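You operate a simulated robot arm through the tools that you are given. There is no shell and no other tool. Be economical: measure what you need, move in short steps, check, and stop when the job is done.

You are at the controls of a simulated robot arm. One attempt, no reset.

Task
Clamp the black bolt, grease its patch, then free it and put it on the side shelf.
Fine: red brush, grease tin; brush back; fingers out of the jaws. Set down upright: red brush. A coat counts when it lies all over at full strength: go over it till it gets no stronger.
Where things are to end (x, y in the base frame): black bolt within 0.06 m of [0.16, 0.05].

Only the result counts: the job must be done as asked and must still hold three seconds after the hand-in. Knocking over, shifting, dropping, spilling or breaking anything else fails it.

Robot
A 6-joint arm with a two-finger parallel gripper, fixed in place. Base frame: the origin is at the foot of the arm, x ahead of it, y to its left, z up; the work surface is at about z = 0. Units: m, rad, N and s.
With the tool pointing down near the work surface it reaches from about 0.14 to 0.58 m from the base axis. Its first joint turns from -1.152 to 1.152 rad. Payload 2.1 kg.
Tool frame: the origin (TCP) lies between the finger pads and is the grasp point; the fingertips stand 0.03 m ahead of it; z points along the fingers, y is the line along which they close. The gripper opens to 0.094 m. The fingers are 0.028 m wide and 0.01 m thick; the gripper's body (0.05 by 0.096 m) begins 0.055 m behind the TCP.
Orientation is that of the tool frame in the base frame, as [roll, pitch, yaw] about the fixed x, y, z axes, in that order (R = Rz(yaw) Ry(pitch) Rx(roll)). With the fingers straight down and closing along the base's y, the tool's x points along the base's -x, its y along +y and its z along -z.

Tools
- The arm moves only by the tool send_rows. Its argument "rows" is a list of rows, each a list of 7 numbers: the turn, a rotation vector about the base's x, y, z in rad, then the shift along the base's x, y, z in mm, then the opening, from 0 (shut) to 1 (fully open). In form: [[wx, wy, wz, dx, dy, dz, jaw], ...]. A call has 1 to 12 rows; each row is the pose to reach, as a shift and turn from the pose commanded when the call began. Rows are played at 5 a second. More than 0.05 m and 0.15 rad between two rows, or a gripper value outside its range, and nothing of the call is played. Where a pose cannot be reached the arm comes as near as it can. A force on the tool above 90 N (or 10 N above the force at the start of the call, whichever is more), or a blocked arm, ends the call early, and 0.2 s more pass. Each finger travels about 0.072 m/s and halts on what it meets, pressing with about 23 N; the grip force reading is that of the motor and also rises with nothing between the fingers. The clock runs only during rows and for 0.2 s after the last one: add rows that repeat a pose to give the fingers time. The reply holds the time, the measured pose of the TCP, the force on the tool along the base axes, the opening and the grip force, in the units named above and with some noise, with the torque about the TCP (base axes, N m) and any sound that the robot's microphone picked up, and new pictures: "show" is both (left out), scene, wrist or none.
- Cameras (640 x 400 px; columns grow to the right, rows downward): "scene" is fixed at [0.0246, -0.3567, 0.4816]; the picture's right is [0.95, -0.30, 0.00], its down [-0.18, -0.58, -0.79] and it looks along [0.24, 0.76, -0.61] (base axes); focal length 214 px, centre (320, 200). "wrist" rides on the gripper at [0.076, 0.014, -0.103] in the tool frame; the picture's right is [-0.18, 0.98, 0.00], its down [-0.75, -0.14, -0.64] and it looks along [-0.63, -0.12, 0.77] (tool axes); focal length 243 px, centre (320, 200). There is no depth. A picture from a camera that has moved, and an enlarged one, comes with that camera's place and axes in the base frame and with its lens.
- inspect(camera, box): a new picture of the part [left, top, right, bottom] of that camera's present view, enlarged. The clock stands still meanwhile.
- hand_in(): hands the job in; it is judged then, once.

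Go step by step. Nothing tells you positions but the pictures and the camera data: compare them with the known pose of the tool, close in by small moves and look again before you grip or let go. The budget is 120 turns and 200 pictures, counting those below and the enlarged ones. Unless the task says otherwise, let go and move clear before handing in, and close with one line.

The tools are called after "Call:" as a command line: name --pt "numbers of a row" for each row, then --argument value for the rest, lists and objects as JSON in quotes. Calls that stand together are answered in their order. send_rows: Moves the arm, as the interface text tells. Its arguments: {"type":"object","properties":{"rows":{"type":"array"},"show":{"type":"string","enum":["both","scene","wrist","none"]}},"required":["rows"]} The other tools are called the same way: inspect (camera, box) takes an enlarged picture of a part of a camera's view; hand_in () hands the job in.

At the start:

```text
clock: 0.0
ee_pos: [0.257, 0.0651, 0.3793]
ee_rot: [3.141, 0.001, 3.141]
force: [-0.2, 0.1, 0.1]
torque: [0.0, -0.04, 0.03]
finger_gap: 0.0941
gripper_force: 0.0
```

scene: 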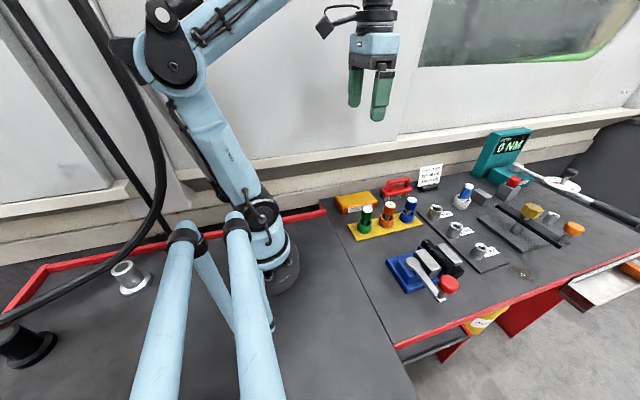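
wrist: 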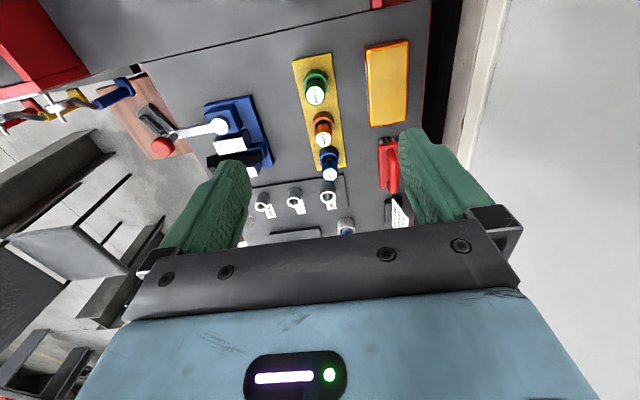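

I see a bench with a blue vise, coloured brushes or bolts in a yellow rack, and sockets. I'll enlarge the views to identify them.

Call:
inspect --camera "scene" --box '[330, 170, 490, 270]'

Call:
inspect --camera "scene" --box '[370, 220, 530, 320]'

Call:
inspect --camera "scene" --box '[450, 130, 610, 270]'

Call:
inspect --camera "wrist" --box '[130, 40, 450, 240]'

```text
4.00 times, centred on (410, 220) of scene
camera zoom: at [0.0246, -0.3567, 0.4816], right [0.95, -0.3, 0.0], down [-0.18, -0.58, -0.79], along [0.24, 0.76, -0.61], focal length 858 px, centre (-40, 120)
```

zoom: 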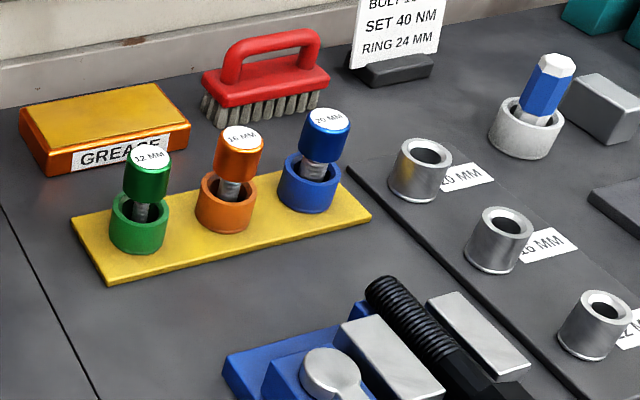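

```text
4.00 times, centred on (450, 270) of scene
camera zoom: at [0.0246, -0.3567, 0.4816], right [0.95, -0.3, 0.0], down [-0.18, -0.58, -0.79], along [0.24, 0.76, -0.61], focal length 858 px, centre (-200, -80)
```

zoom: 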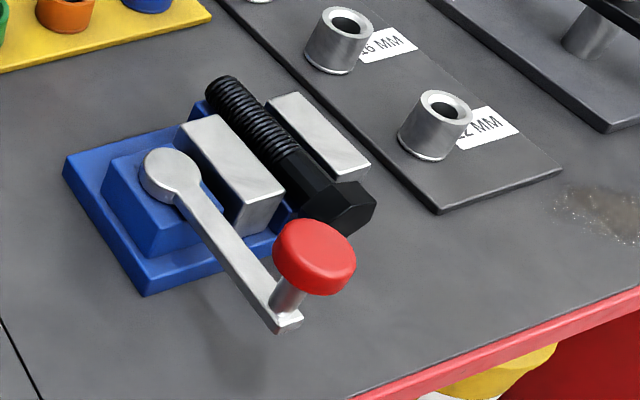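

```text
2.86 times, centred on (530, 200) of scene
camera zoom: at [0.0246, -0.3567, 0.4816], right [0.95, -0.3, 0.0], down [-0.18, -0.58, -0.79], along [0.24, 0.76, -0.61], focal length 613 px, centre (-280, 200)
```

zoom: 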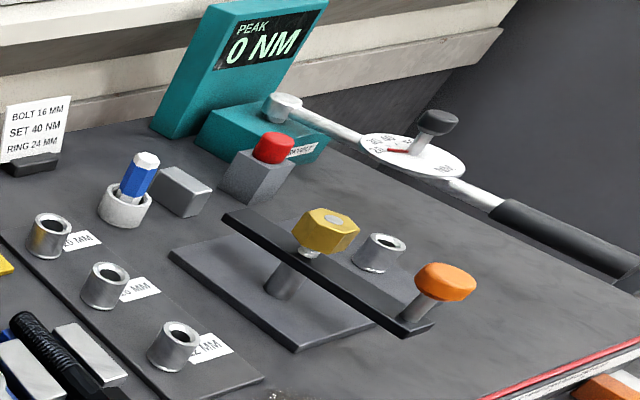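

```text
2.00 times, centred on (290, 140) of wrist
camera zoom: at [0.1789, 0.0782, 0.4821], right [0.18, 0.98, 0.0], down [0.75, -0.14, 0.64], along [0.63, -0.12, -0.77], focal length 485 px, centre (380, 320)
```

zoom: 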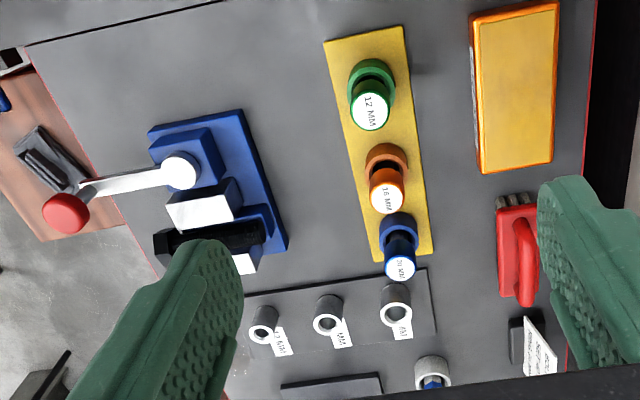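

The black bolt is lying in the open vise at about (0.41, -0.12), its head toward -y. The red brush is at about (0.48, 0.17) and the grease tin at about (0.32, 0.17). I'll move the wrist camera over the vise for a closer look.

Call:
send_rows --pt "0 0 0 7 -29 -30 1" --pt "0 0 0 14 -58 -60 1" --pt "0 0 0 21 -87 -90 1" --pt "0 0 0 28 -116 -120 1" --pt "0 0 0 35 -145 -150 1" --pt "0 0 0 43 -175 -180 1"

```text
clock: 1.4
ee_pos: [0.2994, -0.1087, 0.1997]
ee_rot: [3.141, 0.001, 3.14]
force: [0.1, 0.2, -1.0]
torque: [-0.04, 0.02, -0.01]
finger_gap: 0.0938
gripper_force: 0.0
camera wrist: at [0.2221, -0.0952, 0.3026], right [0.18, 0.98, 0.0], down [0.75, -0.14, 0.64], along [0.63, -0.12, -0.77], focal length 243 px, centre (320, 200)
```

scene: 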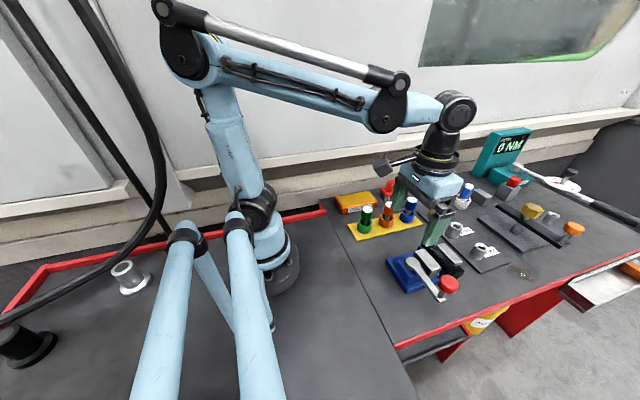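
wrist: 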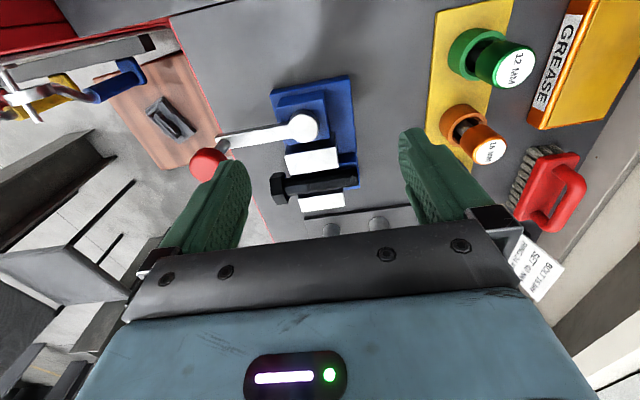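

The vise and bolt are in view, so I'll enlarge that area.

Call:
inspect --camera "wrist" --box '[180, 60, 380, 230]'

Call:
inspect --camera "scene" --box '[380, 230, 480, 310]'

Call:
inspect --camera "wrist" --box '[480, 0, 640, 240]'

```text
2.35 times, centred on (280, 145) of wrist
camera zoom: at [0.2221, -0.0952, 0.3026], right [0.18, 0.98, 0.0], down [0.75, -0.14, 0.64], along [0.63, -0.12, -0.77], focal length 571 px, centre (414, 329)
```

zoom: 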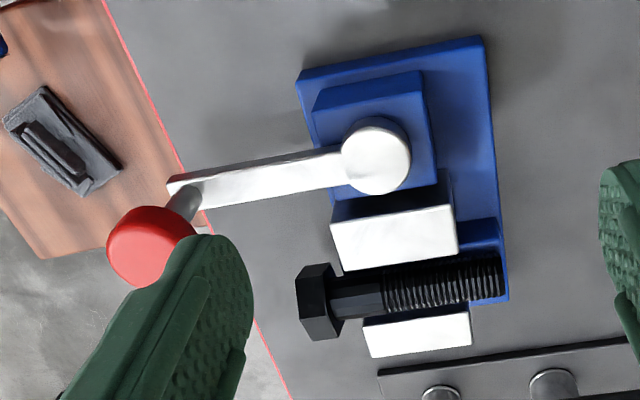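

```text
5.00 times, centred on (430, 270) of scene
camera zoom: at [0.0246, -0.3567, 0.4816], right [0.95, -0.3, 0.0], down [-0.18, -0.58, -0.79], along [0.24, 0.76, -0.61], focal length 1072 px, centre (-230, -150)
```

zoom: 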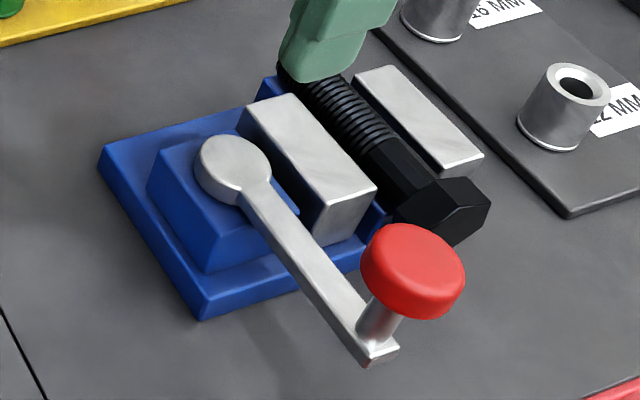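

```text
1.67 times, centred on (560, 120) of wrist
camera zoom: at [0.2221, -0.0952, 0.3026], right [0.18, 0.98, 0.0], down [0.75, -0.14, 0.64], along [0.63, -0.12, -0.77], focal length 404 px, centre (-80, 333)
```

zoom: 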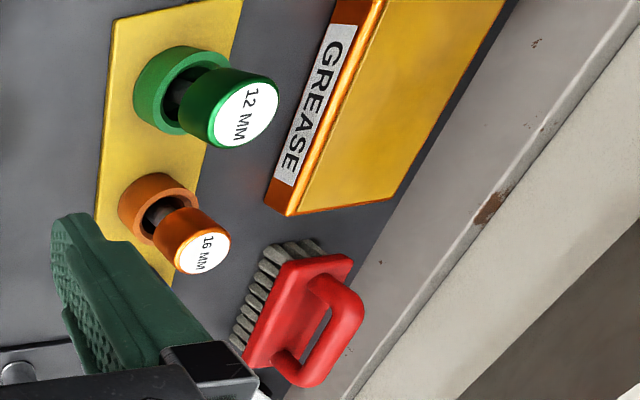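

The lever pivots at about (0.319, -0.130), with its knob at about (0.317, -0.215, 0.117). The bolt axis is at x of about 0.39. I'll turn the gripper 90° and go above the knob so the fingers close along the lever's travel.

Call:
send_rows --pt "0 0 0.143 2 -10 0 1" --pt "0 0 0.286 4 -20 0 1" --pt "0 0 0.429 5 -30 0 1" --pt "0 0 0.572 6 -40 0 1" --pt "0 0 0.715 7 -50 0 1" --pt "0 0 0.858 8 -60 0 1" --pt "0 0 1.0 10 -70 0 1" --pt "0 0 1.143 12 -80 0 1" --pt "0 0 1.286 14 -90 0 1" --pt "0 0 1.429 16 -100 0 1" --pt "0 0 1.571 17.5 -106 0 1"

```text
clock: 3.8
ee_pos: [0.3162, -0.2169, 0.1997]
ee_rot: [3.141, 0.002, -1.566]
force: [0.5, -0.1, -0.3]
torque: [-0.02, -0.03, -0.01]
finger_gap: 0.0941
gripper_force: 0.1
camera wrist: at [0.3014, -0.2933, 0.3029], right [-0.98, 0.18, 0.0], down [0.14, 0.75, 0.64], along [0.12, 0.63, -0.77], focal length 243 px, centre (320, 200)
```

scene: 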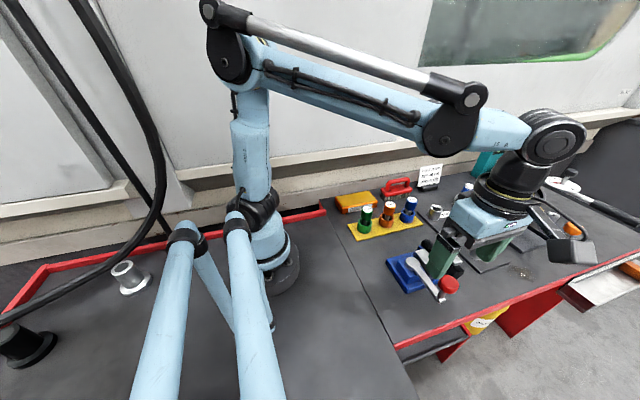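
wrist: 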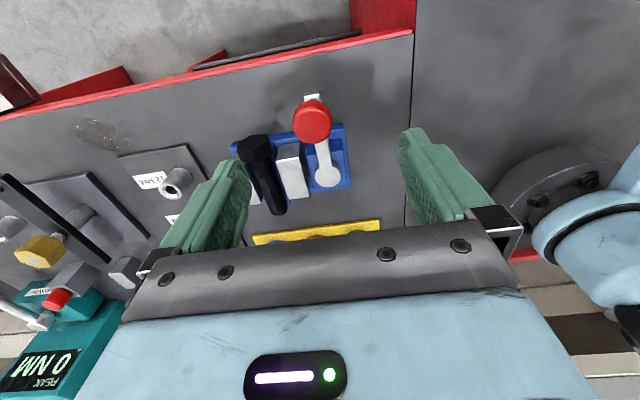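

The knob reads at about (0.319, -0.218, 0.115), so I'll lower over it.

Call:
send_rows --pt "0 0 0 2 -1 -30 1" --pt "0 0 0 3 -1 -55 0.8" --pt "0 0 0 3 -1 -70 0.7" --pt "0 0 0 3 -1 -82 0.6"

```text
clock: 4.8
ee_pos: [0.3186, -0.2182, 0.1182]
ee_rot: [3.141, 0.0, -1.571]
force: [0.0, -0.2, 0.4]
torque: [-0.01, -0.03, 0.03]
finger_gap: 0.0563
gripper_force: 0.2
camera wrist: at [0.3045, -0.2959, 0.2204], right [-0.98, 0.18, 0.0], down [0.14, 0.75, 0.64], along [0.12, 0.63, -0.77], focal length 243 px, centre (320, 200)
```

scene: 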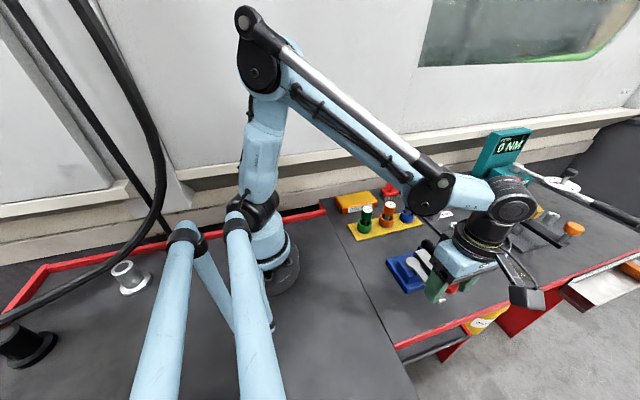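
wrist: 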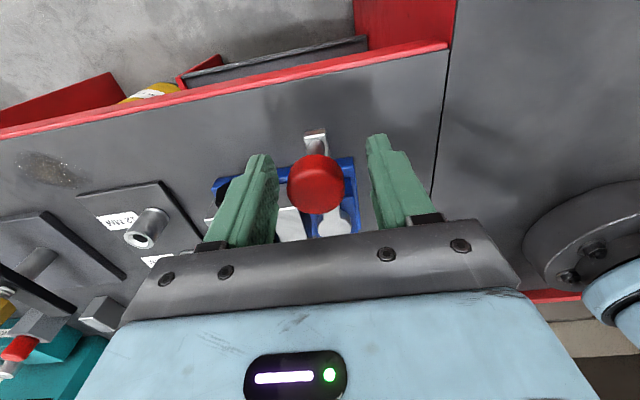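

The knob sits between the fingers with a 2–3 mm offset. I'll correct that, lower slightly and close.

Call:
send_rows --pt "0 0 0 2 -1 -6 0.5" --pt "0 0 0 2 -1 -6 0.3" --pt "0 0 0 2 -1 -6 0.2" --pt "0 0 0 2 -1 -6 0.2"

```text
clock: 5.8
ee_pos: [0.3218, -0.2199, 0.1114]
ee_rot: [-3.141, 0.002, -1.572]
force: [0.8, -1.3, -0.6]
torque: [-0.17, -0.02, -0.08]
finger_gap: 0.031
gripper_force: 44.9
camera wrist: at [0.3066, -0.2963, 0.214], right [-0.98, 0.18, 0.0], down [0.14, 0.75, 0.64], along [0.12, 0.63, -0.77], focal length 243 px, centre (320, 200)
```

scene: 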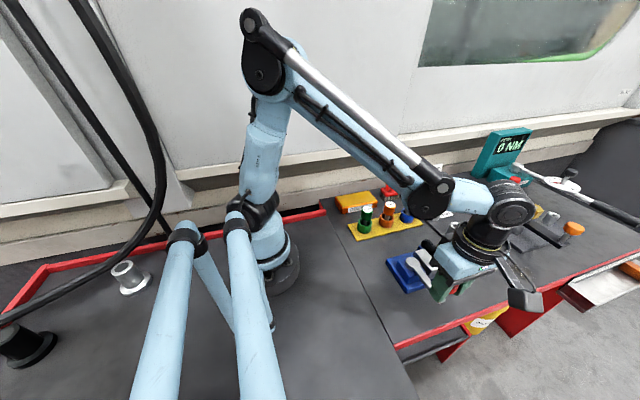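
wrist: 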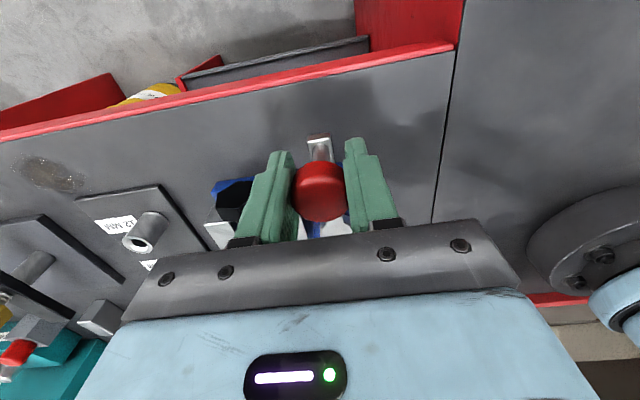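

I have the knob gripped. I'll try a small clockwise turn and watch the force.

Call:
send_rows --pt "0 0 -0.07 -6.2 0.2 0 0.2" --pt "0 0 -0.14 -12.3 0.9 0 0.2" --pt "0 0 -0.2 -17.5 1.8 0 0.2" --pt "0 0 -0.26 -22.6 3 0 0.2"

```text
clock: 6.8
ee_pos: [0.2988, -0.2166, 0.111]
ee_rot: [-3.141, -0.001, -1.832]
force: [1.3, -6.3, -16.1]
torque: [-0.88, 0.32, -0.02]
finger_gap: 0.0312
gripper_force: 45.4
camera wrist: at [0.2651, -0.2867, 0.2142], right [-0.9, 0.43, 0.0], down [0.33, 0.69, 0.64], along [0.28, 0.58, -0.77], focal length 243 px, centre (320, 200)
```

scene: 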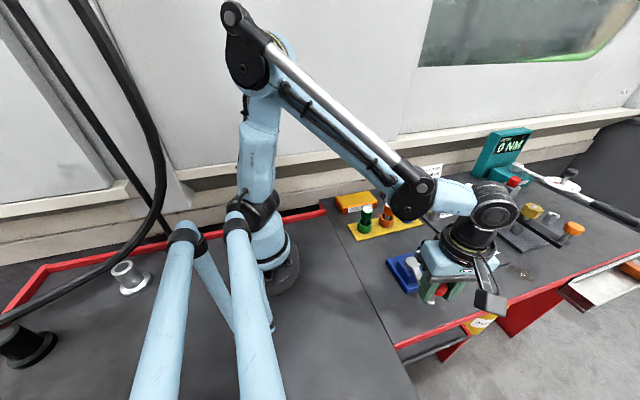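
wrist: 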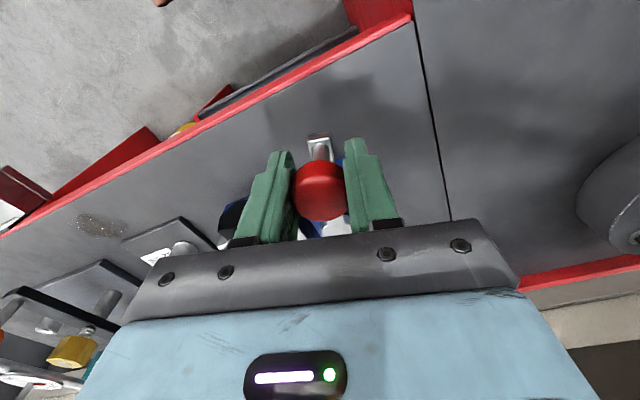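

The lever turns freely. The tool is being pulled down slightly, so I'll continue the arc with a small correction.

Call:
send_rows --pt "0 0 -0.1 -8.6 2.2 -1.5 0.2" --pt "0 0 -0.2 -16.8 5.6 -2 0.2" --pt "0 0 -0.3 -24.7 9.9 -2 0.2" --pt "0 0 -0.4 -32 15 -2 0.2"

```text
clock: 7.8
ee_pos: [0.2653, -0.1985, 0.1089]
ee_rot: [-3.141, 0.003, -2.231]
force: [7.7, -2.1, 9.0]
torque: [-0.27, 0.07, -0.27]
finger_gap: 0.0312
gripper_force: 44.8
camera wrist: at [0.2071, -0.2508, 0.212], right [-0.66, 0.75, 0.0], down [0.57, 0.51, 0.65], along [0.48, 0.43, -0.76], focal length 243 px, centre (320, 200)
```

scene: 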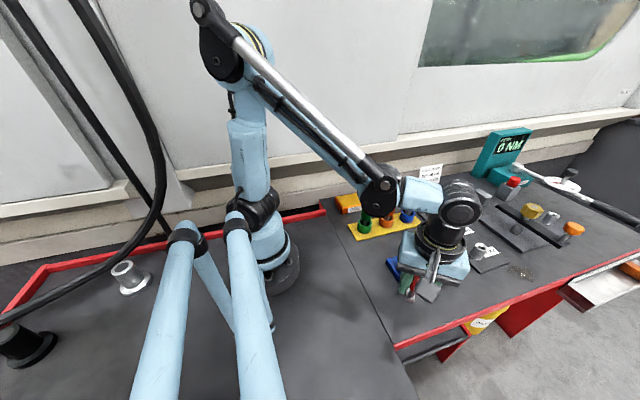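
wrist: 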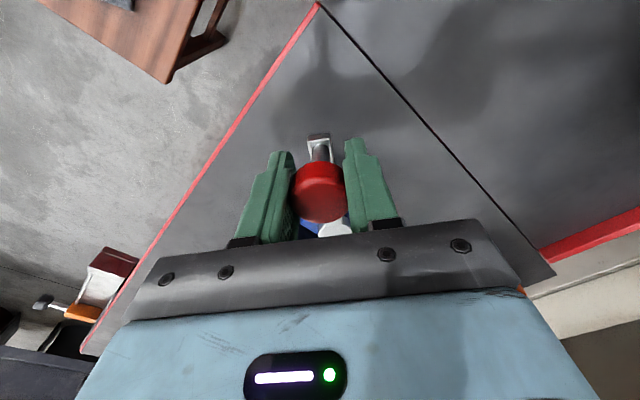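

The lever is at about 0.67 rad and still moving easily. I'll continue.

Call:
send_rows --pt "0 0 -0.1 -8.2 6 0.5 0.2" --pt "0 0 -0.2 -14.2 12.3 0.5 0.2" --pt "0 0 -0.3 -19.6 19.2 0.5 0.2" --pt "0 0 -0.4 -24.2 26.6 0.5 0.2"

```text
clock: 8.8
ee_pos: [0.2443, -0.1728, 0.1109]
ee_rot: [3.138, 0.009, -2.631]
force: [24.7, 14.1, -22.4]
torque: [0.12, -0.43, 0.44]
finger_gap: 0.0313
gripper_force: 45.2
camera wrist: at [0.1692, -0.1987, 0.2122], right [-0.32, 0.95, 0.01], down [0.72, 0.24, 0.65], along [0.61, 0.21, -0.76], focal length 243 px, centre (320, 200)
```

scene: 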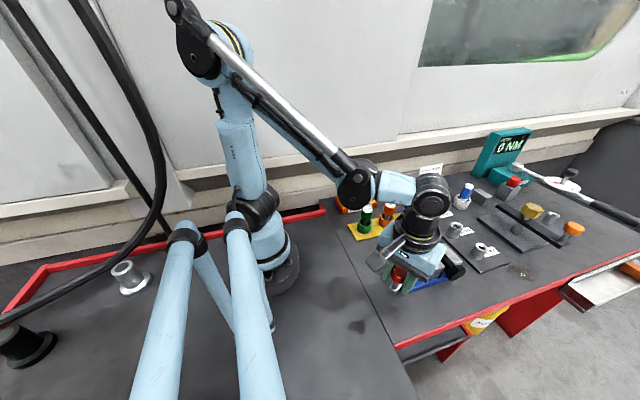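
wrist: 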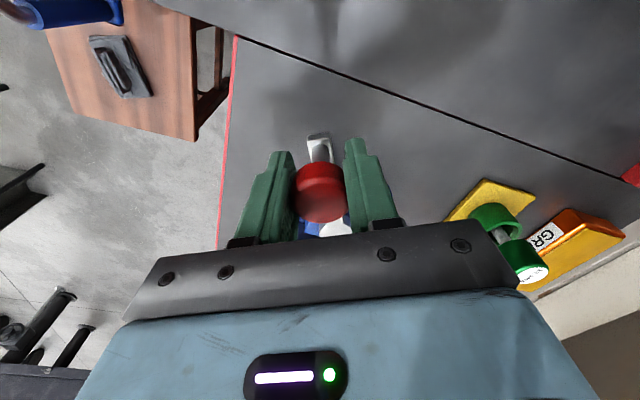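

The force is radial, so my radius is slightly too large and nothing is resisting the turn yet. I'll tighten the arc and continue.

Call:
send_rows --pt "0 0 -0.1 -2 9.0 -1 0.2" --pt "0 0 -0.2 -5 17.0 -1.5 0.2" --pt "0 0 -0.3 -7.2 25.2 -1.5 0.2" --pt "0 0 -0.4 -8.6 33.5 -1.5 0.2" --show "both"

```text
clock: 9.8
ee_pos: [0.235, -0.144, 0.1093]
ee_rot: [-3.127, 0.006, -3.037]
force: [25.2, -46.1, -14.9]
torque: [-0.04, 0.95, -0.02]
finger_gap: 0.0311
gripper_force: 45.4
camera wrist: at [0.1562, -0.1371, 0.2113], right [0.08, 1.0, -0.01], down [0.76, -0.05, 0.65], along [0.65, -0.06, -0.76], focal length 243 px, centre (320, 200)
```

scene: 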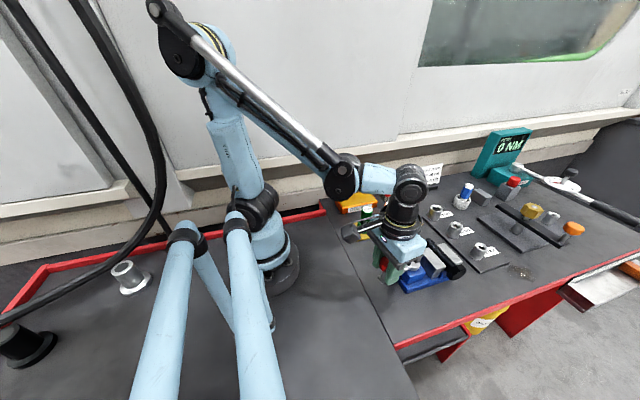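
wrist: 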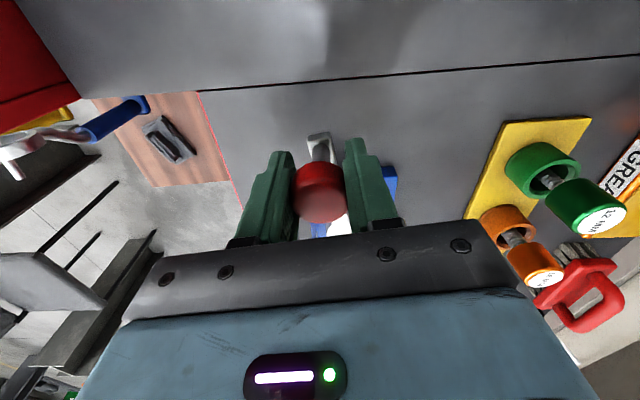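

There's now clear resistance of about 46 N at roughly 80°. I'll check whether the jaws have closed on the bolt.

Call:
inspect --camera "scene" --box '[380, 230, 480, 300]'

```text
5.71 times, centred on (430, 265) of scene
camera zoom: at [0.0246, -0.3568, 0.4816], right [0.95, -0.3, 0.0], down [-0.18, -0.58, -0.79], along [0.24, 0.76, -0.61], focal length 1226 px, centre (-309, -171)
```

zoom: 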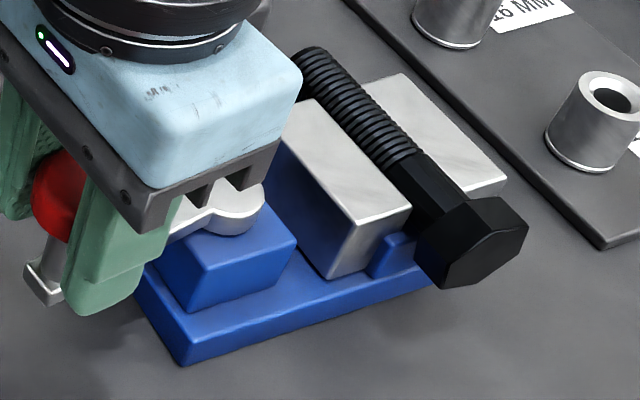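

The moving jaw is now against the bolt. I'll push a little more to make sure it's tight.

Call:
send_rows --pt "0 0 0 0.5 1.5 0 0.2" --pt "0 0 -0.02 0.5 2.5 0 0.2" --pt "0 0 -0.02 0.5 2.5 0 0.2" --show "none"

```text
clock: 10.6
ee_pos: [0.2342, -0.1424, 0.1091]
ee_rot: [-3.122, 0.005, -3.055]
force: [9.6, -57.3, 12.5]
torque: [-0.21, -0.29, -0.32]
finger_gap: 0.031
gripper_force: 45.1
```

Call:
send_rows --pt "0 0 0 0 1.5 0 0.2" --pt "0 0 -0.01 0 3 0 0.2" --pt "0 0 -0.01 0 3 0 0.2" --pt "0 0 -0.01 0 3 0 0.2" --show "none"

```text
clock: 11.6
ee_pos: [0.234, -0.1413, 0.1085]
ee_rot: [-3.117, 0.004, -3.065]
force: [14.3, -65.8, 5.1]
torque: [-0.37, 0.03, -0.41]
finger_gap: 0.0312
gripper_force: 45.4
```

It's firmly stopped at about 66 N. I'll relax the push, open and lift off.

Call:
send_rows --pt "0 0 0 0 -4 0 0.2" --pt "0 0 0 -1 -6.5 0 0.2" --pt "0 0 0 -1 -6.5 0 0.4" --pt "0 0 0 -1 -6.5 0 0.65" --pt "0 0 0 -1 -6.5 0 0.65" --pt "0 0 0 -1 -6.5 30 0.65" --pt "0 0 0 -1 -6.5 70 0.65" --pt "0 0 0 -1 -6.5 110 0.65" --pt "0 0 0 -1 -6.5 150 0.65"

```text
clock: 13.6
ee_pos: [0.2316, -0.1403, 0.2567]
ee_rot: [3.139, 0.002, -3.059]
force: [1.0, 0.3, 0.4]
torque: [-0.01, -0.03, 0.01]
finger_gap: 0.061
gripper_force: 0.1
camera wrist: at [0.1544, -0.1325, 0.3603], right [0.1, 0.99, 0.0], down [0.76, -0.08, 0.64], along [0.64, -0.07, -0.77], focal length 243 px, centre (320, 200)
```

scene: 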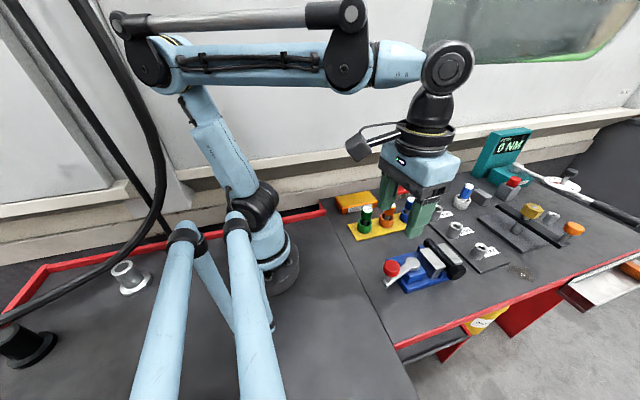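
wrist: 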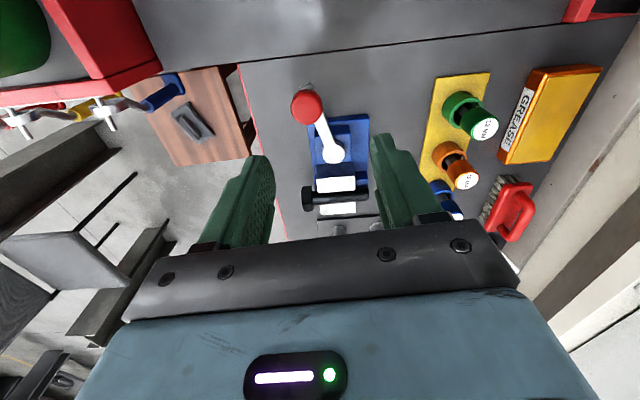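

The lever stays put and the bolt is clamped. Next is the red brush, so I'll zoom in to locate it.

Call:
inspect --camera "scene" --box '[330, 165, 430, 225]'

Call:
inspect --camera "wrist" --box '[460, 50, 620, 250]'

Call:
inspect --camera "wrist" --box '[280, 80, 400, 230]'

```text
6.40 times, centred on (380, 195) of scene
camera zoom: at [0.0246, -0.3567, 0.4816], right [0.95, -0.3, 0.0], down [-0.18, -0.58, -0.79], along [0.24, 0.76, -0.61], focal length 1373 px, centre (-64, 232)
```

zoom: 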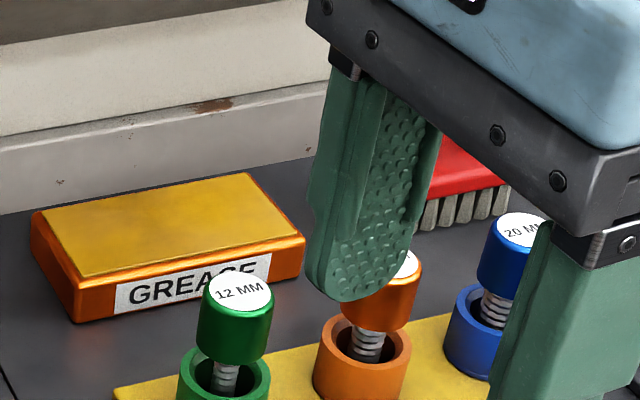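

```text
2.00 times, centred on (540, 150) of wrist
camera zoom: at [0.1544, -0.1325, 0.3603], right [0.1, 0.99, 0.0], down [0.76, -0.08, 0.64], along [0.64, -0.07, -0.77], focal length 485 px, centre (-120, 300)
```

zoom: 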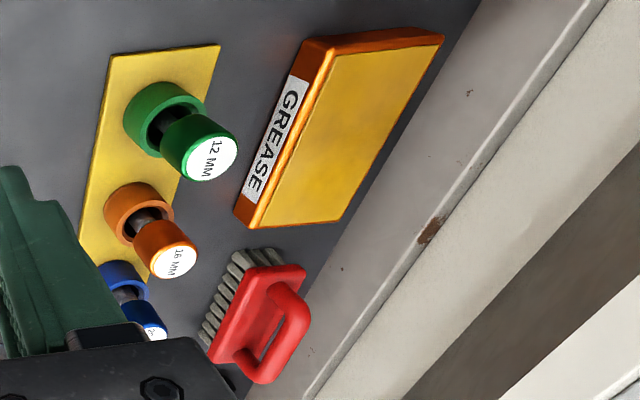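

```text
2.67 times, centred on (340, 155) of wrist
camera zoom: at [0.1544, -0.1325, 0.3603], right [0.1, 0.99, 0.0], down [0.76, -0.08, 0.64], along [0.64, -0.07, -0.77], focal length 647 px, centre (267, 320)
```

zoom: 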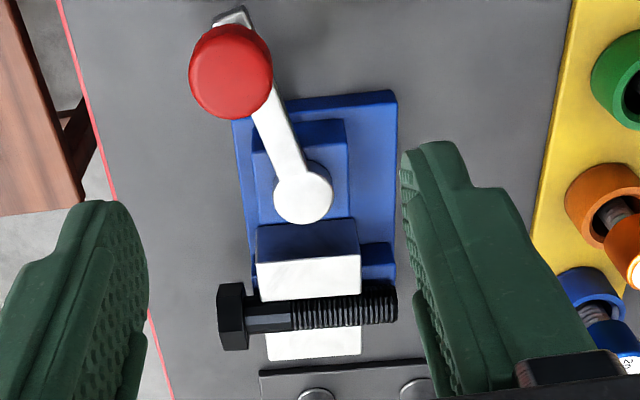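

The brush lies along x, its handle centre at about (0.48, 0.17, 0.07). I'll move over for a better view.

Call:
send_rows --pt "0 0 -0.01 18 38 0 0.65" --pt "0 0 -0.02 37 75 0 0.65" --pt "0 0 -0.03 56 113 0 0.65" --pt "0 0 -0.04 75 150 0 0.65" --pt "0 0 -0.06 93 188 0 0.65" --pt "0 0 -0.07 112 225 0 0.65" --pt "0 0 -0.083 131 263 0 0.65" --pt "0 0 -0.083 150 300 0 0.65"

Call:
inspect --camera "wrist" --box '[200, 60, 440, 240]'

Call:
inspect --camera "scene" --box '[330, 165, 430, 225]'

```text
clock: 15.4
ee_pos: [0.3816, 0.158, 0.2595]
ee_rot: [3.141, 0.001, 3.139]
force: [-0.4, 0.1, 0.3]
torque: [0.0, -0.01, -0.03]
finger_gap: 0.0612
gripper_force: 0.1
camera wrist: at [0.3043, 0.1711, 0.3617], right [0.19, 0.98, 0.0], down [0.75, -0.14, 0.64], along [0.63, -0.12, -0.77], focal length 243 px, centre (320, 200)
```

scene: 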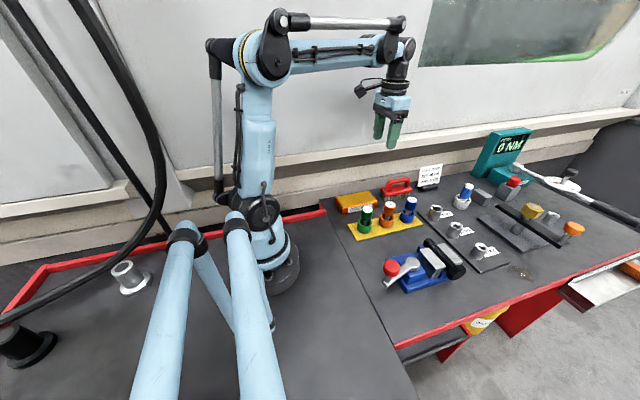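
wrist: 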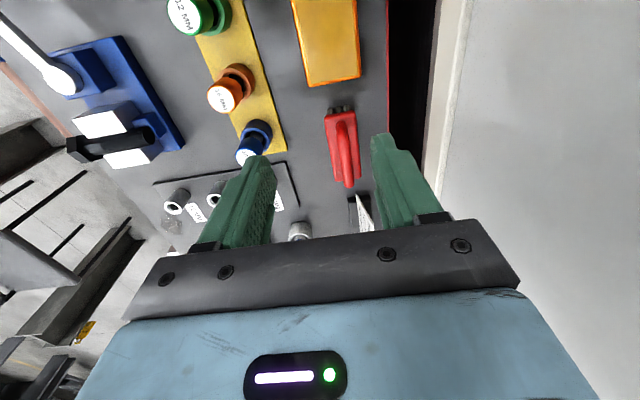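

```text
2.22 times, centred on (320, 150) of wrist
camera zoom: at [0.3043, 0.1711, 0.3617], right [0.19, 0.98, 0.0], down [0.75, -0.14, 0.64], along [0.63, -0.12, -0.77], focal length 539 px, centre (320, 311)
```

zoom: 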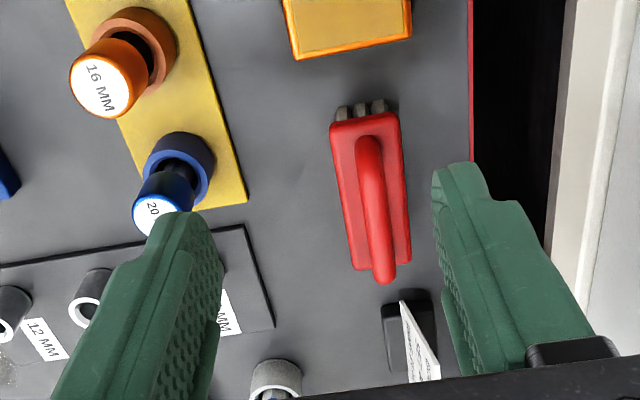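

```text
6.40 times, centred on (380, 195) of scene
camera zoom: at [0.0246, -0.3567, 0.4816], right [0.95, -0.3, 0.0], down [-0.18, -0.58, -0.79], along [0.24, 0.76, -0.61], focal length 1373 px, centre (-64, 232)
```

zoom: 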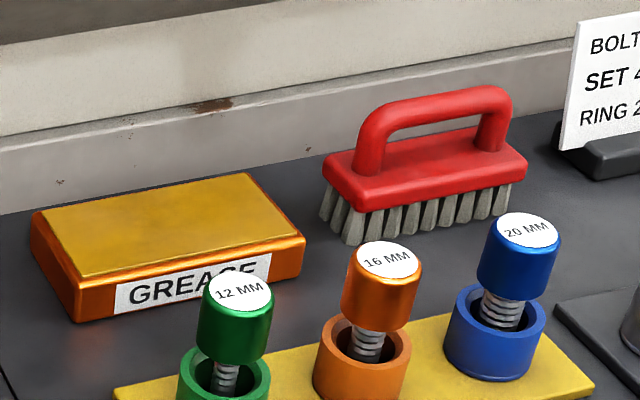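

The handle bar runs along x, centred at about (0.474, 0.173) with its top at about 0.077. The brush body top is at about 0.04. I'll descend above it and check.

Call:
send_rows --pt "0 0 0 30 5 -20 0.6" --pt "0 0 0 60 10 -50 0.6" --pt "0 0 0 92 15 -80 0.6" --pt "0 0 0 92 15 -115 0.6" --pt "0 0 0 92 15 -145 0.6"

Call:
inspect --camera "wrist" --box '[220, 100, 420, 260]'

Call:
inspect --camera "scene" --box '[350, 150, 450, 220]'

```text
clock: 16.6
ee_pos: [0.4747, 0.1732, 0.1152]
ee_rot: [3.14, 0.002, 3.14]
force: [0.0, 0.3, -0.1]
torque: [0.02, 0.0, -0.02]
finger_gap: 0.0561
gripper_force: 0.1
camera wrist: at [0.3991, 0.1868, 0.2177], right [0.19, 0.98, 0.0], down [0.75, -0.14, 0.64], along [0.63, -0.12, -0.77], focal length 243 px, centre (320, 200)
```

scene: 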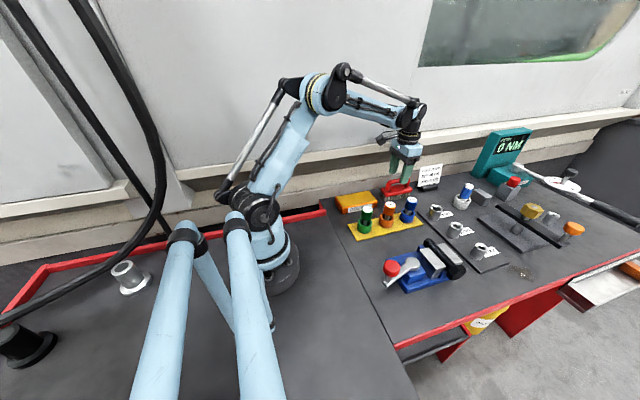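
wrist: 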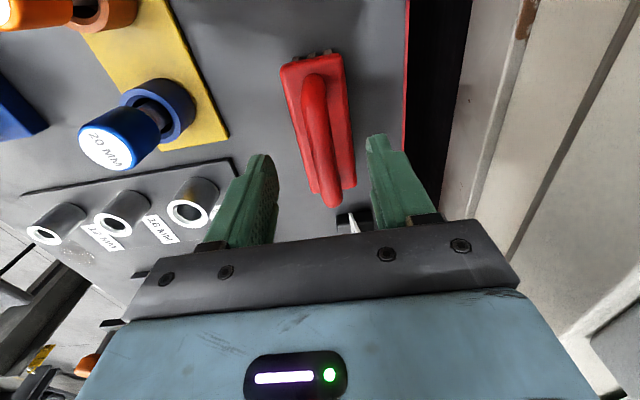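

```text
2.50 times, centred on (320, 180) of wrist
camera zoom: at [0.3991, 0.1868, 0.2177], right [0.19, 0.98, 0.0], down [0.75, -0.14, 0.64], along [0.63, -0.12, -0.77], focal length 606 px, centre (320, 250)
```

zoom: 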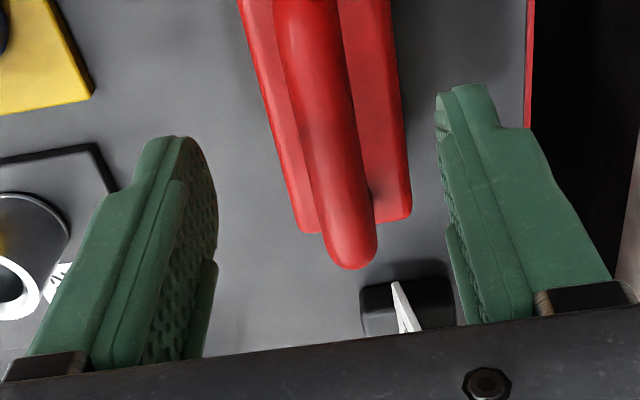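

```text
5.71 times, centred on (400, 185) of scene
camera zoom: at [0.0246, -0.3567, 0.4816], right [0.95, -0.3, 0.0], down [-0.18, -0.58, -0.79], along [0.24, 0.76, -0.61], focal length 1226 px, centre (-137, 286)
```

zoom: 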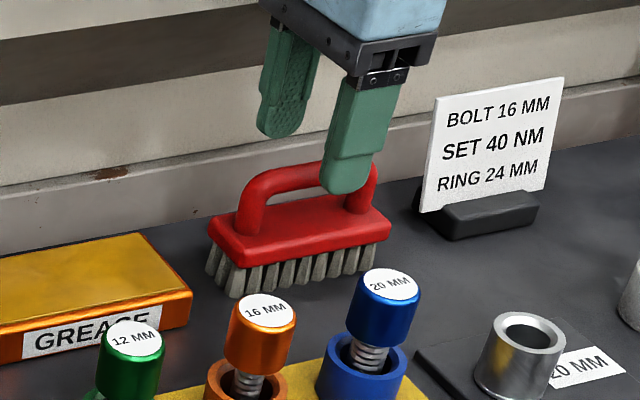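

The handle centre is at about (0.472, 0.175). I'll lower and grip with a 2 mm correction.

Call:
send_rows --pt "0 0 0 -2 2 -20 0.55" --pt "0 0 0 -2 2 -40 0.5" --pt "0 0 0 -2 2 -40 0.3" --pt "0 0 0 -2 2 -40 0.1" --pt "0 0 0 -2 2 -40 0.0" --pt "0 0 0 -2 2 -40 0.0"

Call:
inspect --camera "scene" --box '[350, 150, 450, 220]'

```text
clock: 18.0
ee_pos: [0.4741, 0.174, 0.0747]
ee_rot: [3.141, 0.001, 3.139]
force: [-0.6, -0.8, 0.3]
torque: [0.02, 0.0, -0.04]
finger_gap: 0.0196
gripper_force: 23.5
camera wrist: at [0.3972, 0.1885, 0.178], right [0.19, 0.98, 0.0], down [0.75, -0.14, 0.64], along [0.63, -0.12, -0.77], focal length 243 px, centre (320, 200)
```

scene: 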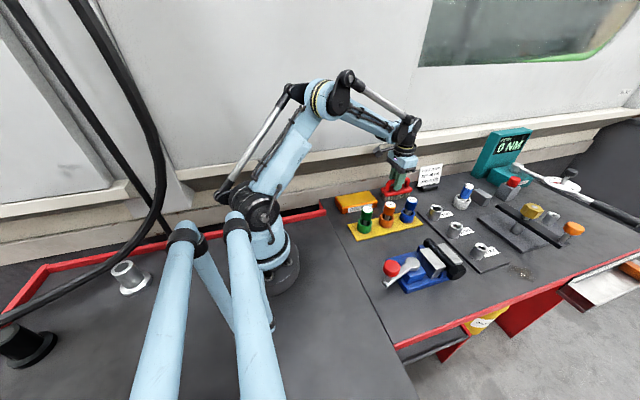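
wrist: 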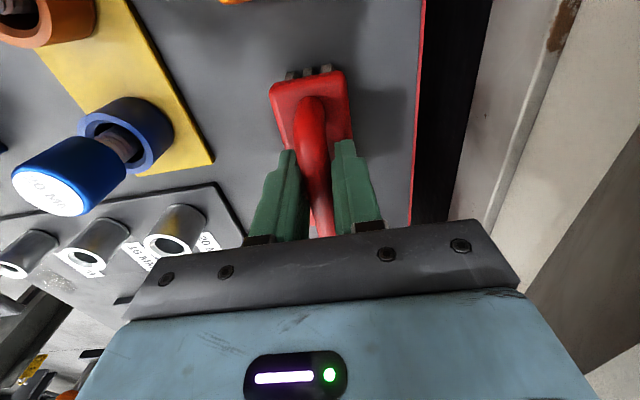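

```text
5.71 times, centred on (400, 185) of scene
camera zoom: at [0.0246, -0.3567, 0.4816], right [0.95, -0.3, 0.0], down [-0.18, -0.58, -0.79], along [0.24, 0.76, -0.61], focal length 1226 px, centre (-137, 286)
```

zoom: 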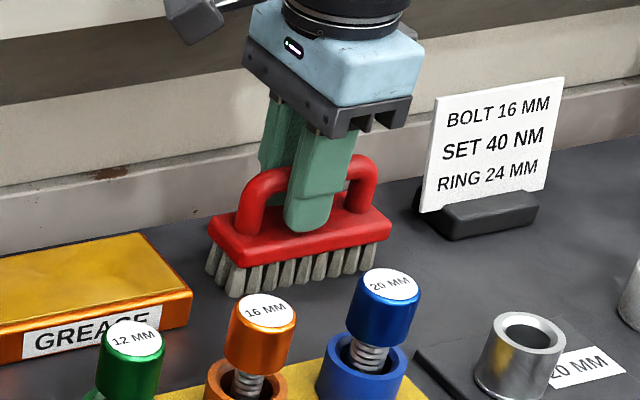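

The brush is gripped at (0.474, 0.174, 0.075). The tin spans about x 0.26–0.39 and y 0.14–0.20, with its top near 0.032. I'll lift and move over the tin.

Call:
send_rows --pt "0 0 0 0 0 15 0" --pt "0 0 0 0 0 40 0" --pt "0 0 0 0 0 75 0" --pt "0 0 0 -35 -1 80 0" --pt "0 0 0 -75 -2 80 0" --pt "0 0 0 -115 -2 80 0" --pt "0 0 0 -151 -2 80 0" --pt "0 0 0 -151 -2 60 0"

Call:
inspect --camera "scene" --box '[320, 150, 420, 220]'

```text
clock: 19.8
ee_pos: [0.3209, 0.1743, 0.1326]
ee_rot: [3.141, 0.001, 3.14]
force: [-0.3, 0.5, -2.0]
torque: [0.06, -0.02, 0.0]
finger_gap: 0.0197
gripper_force: 23.0
camera wrist: at [0.2444, 0.1879, 0.2357], right [0.19, 0.98, 0.0], down [0.75, -0.14, 0.64], along [0.63, -0.12, -0.77], focal length 243 px, centre (320, 200)
```

scene: 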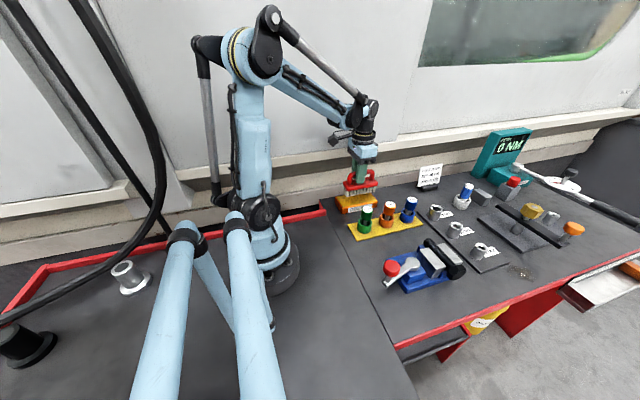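
wrist: 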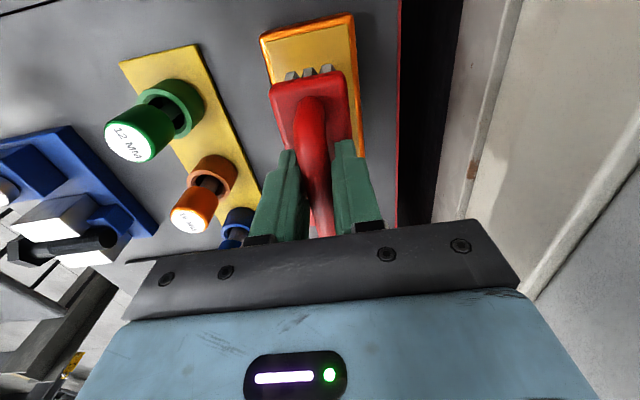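

```text
5.71 times, centred on (370, 185) of scene
camera zoom: at [0.0246, -0.3567, 0.4816], right [0.95, -0.3, 0.0], down [-0.18, -0.58, -0.79], along [0.24, 0.76, -0.61], focal length 1226 px, centre (34, 286)
```

zoom: 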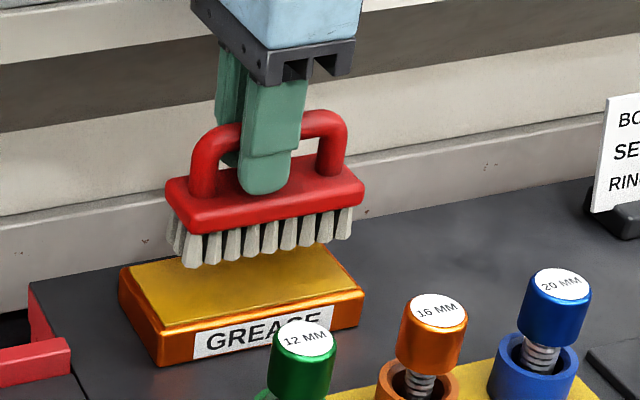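

The brush is centred over the tin, so I'll lower it gently into the grease.

Call:
send_rows --pt "0 0 0 0 -1 -10 0" --pt "0 0 0 0 -1 -18 0" --pt "0 0 0 0 -1 -23 0" --pt "0 0 0 0 -1 -26 0"

Call:
inspect --camera "scene" --box '[320, 150, 420, 220]'

```text
clock: 20.8
ee_pos: [0.3217, 0.1727, 0.1057]
ee_rot: [3.141, 0.001, 3.138]
force: [-0.3, 0.3, -1.0]
torque: [-0.01, 0.06, 0.04]
finger_gap: 0.0199
gripper_force: 23.2
camera wrist: at [0.2447, 0.1867, 0.2093], right [0.19, 0.98, 0.0], down [0.75, -0.14, 0.64], along [0.63, -0.12, -0.77], focal length 243 px, centre (320, 200)
```

scene: 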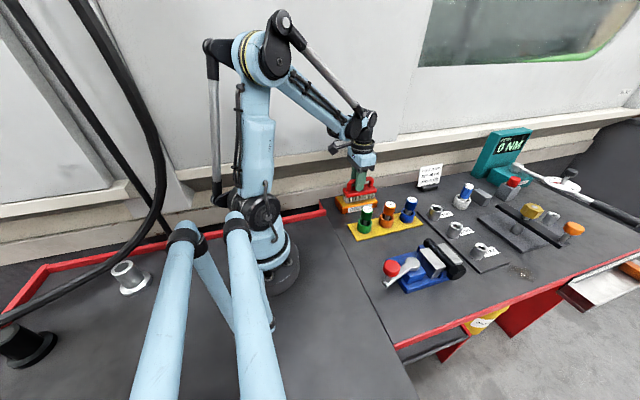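
wrist: 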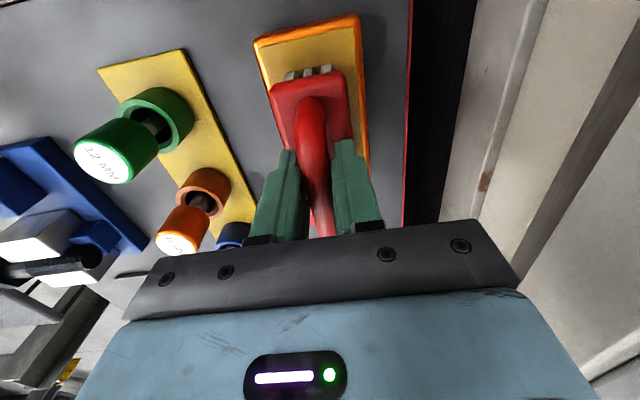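

```text
5.71 times, centred on (370, 185) of scene
camera zoom: at [0.0246, -0.3567, 0.4816], right [0.95, -0.3, 0.0], down [-0.18, -0.58, -0.79], along [0.24, 0.76, -0.61], focal length 1226 px, centre (34, 286)
```

zoom: 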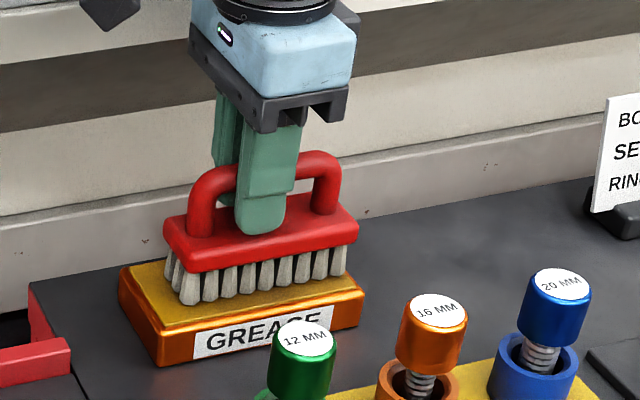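

It isn't touching yet. I'll lower a few more millimetres.

Call:
send_rows --pt "0 0 0 0 0 -2 0" --pt "0 0 0 0 0 -4 0" --pt "0 0 0 0 0 -4 0" --show "none"

```text
clock: 21.6
ee_pos: [0.3215, 0.1742, 0.102]
ee_rot: [3.14, 0.001, 3.138]
force: [-5.7, 1.7, 19.2]
torque: [0.04, 0.08, 0.0]
finger_gap: 0.0196
gripper_force: 22.9
```

The bristles are pressing the grease with about 19 N. I'll lift and check whether they picked any up.

Call:
send_rows --pt "0 0 0 0 0 0.5 0" --pt "0 0 0 0 0 10 0" --pt "0 0 0 0 0 30 0" --pt "0 0 0 0 0 60 0" --show "none"

Call:
inspect --camera "scene" --box '[320, 140, 420, 220]'

```text
clock: 22.6
ee_pos: [0.323, 0.1736, 0.1623]
ee_rot: [3.141, 0.002, 3.141]
force: [-1.2, 0.3, -1.4]
torque: [-0.01, 0.01, 0.01]
finger_gap: 0.0197
gripper_force: 23.1
```

```text
5.00 times, centred on (370, 180) of scene
camera zoom: at [0.0246, -0.3567, 0.4816], right [0.95, -0.3, 0.0], down [-0.18, -0.58, -0.79], along [0.24, 0.76, -0.61], focal length 1072 px, centre (70, 300)
```

zoom: 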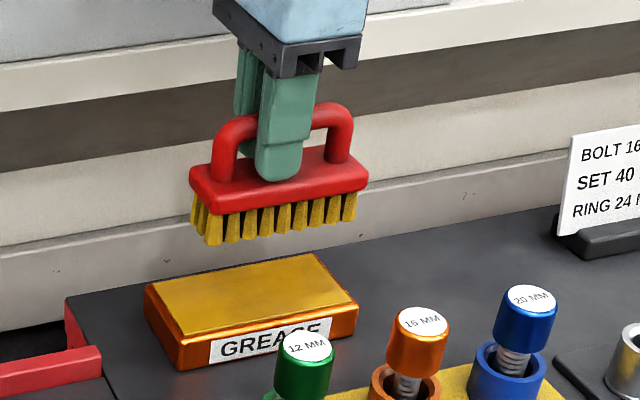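

The bristles are loaded and the tin hasn't moved. Now I'll look closely at the clamped bolt.

Call:
inspect --camera "scene" --box '[405, 225, 480, 290]'

Call:
inspect --camera "scene" --box '[370, 220, 500, 310]'

```text
6.15 times, centred on (442, 258) of scene
camera zoom: at [0.0246, -0.3567, 0.4816], right [0.95, -0.3, 0.0], down [-0.18, -0.58, -0.79], along [0.24, 0.76, -0.61], focal length 1320 px, centre (-434, -154)
```

zoom: 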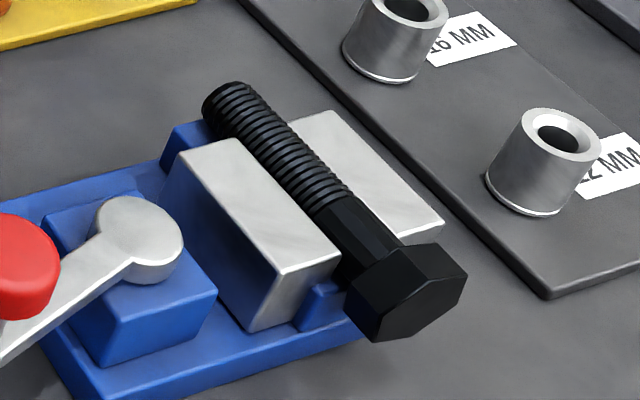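

```text
4.44 times, centred on (435, 265) of scene
camera zoom: at [0.0246, -0.3567, 0.4816], right [0.95, -0.3, 0.0], down [-0.18, -0.58, -0.79], along [0.24, 0.76, -0.61], focal length 953 px, centre (-191, -89)
```

zoom: 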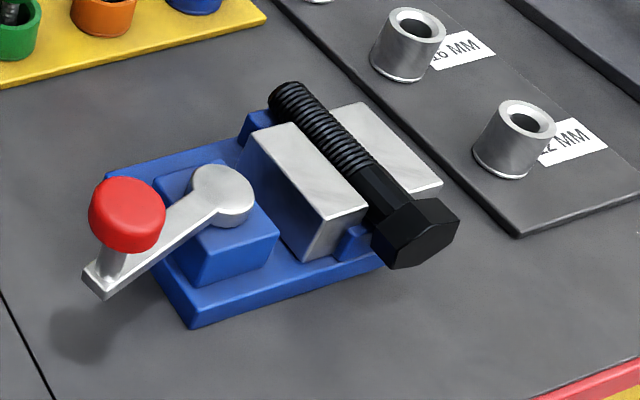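

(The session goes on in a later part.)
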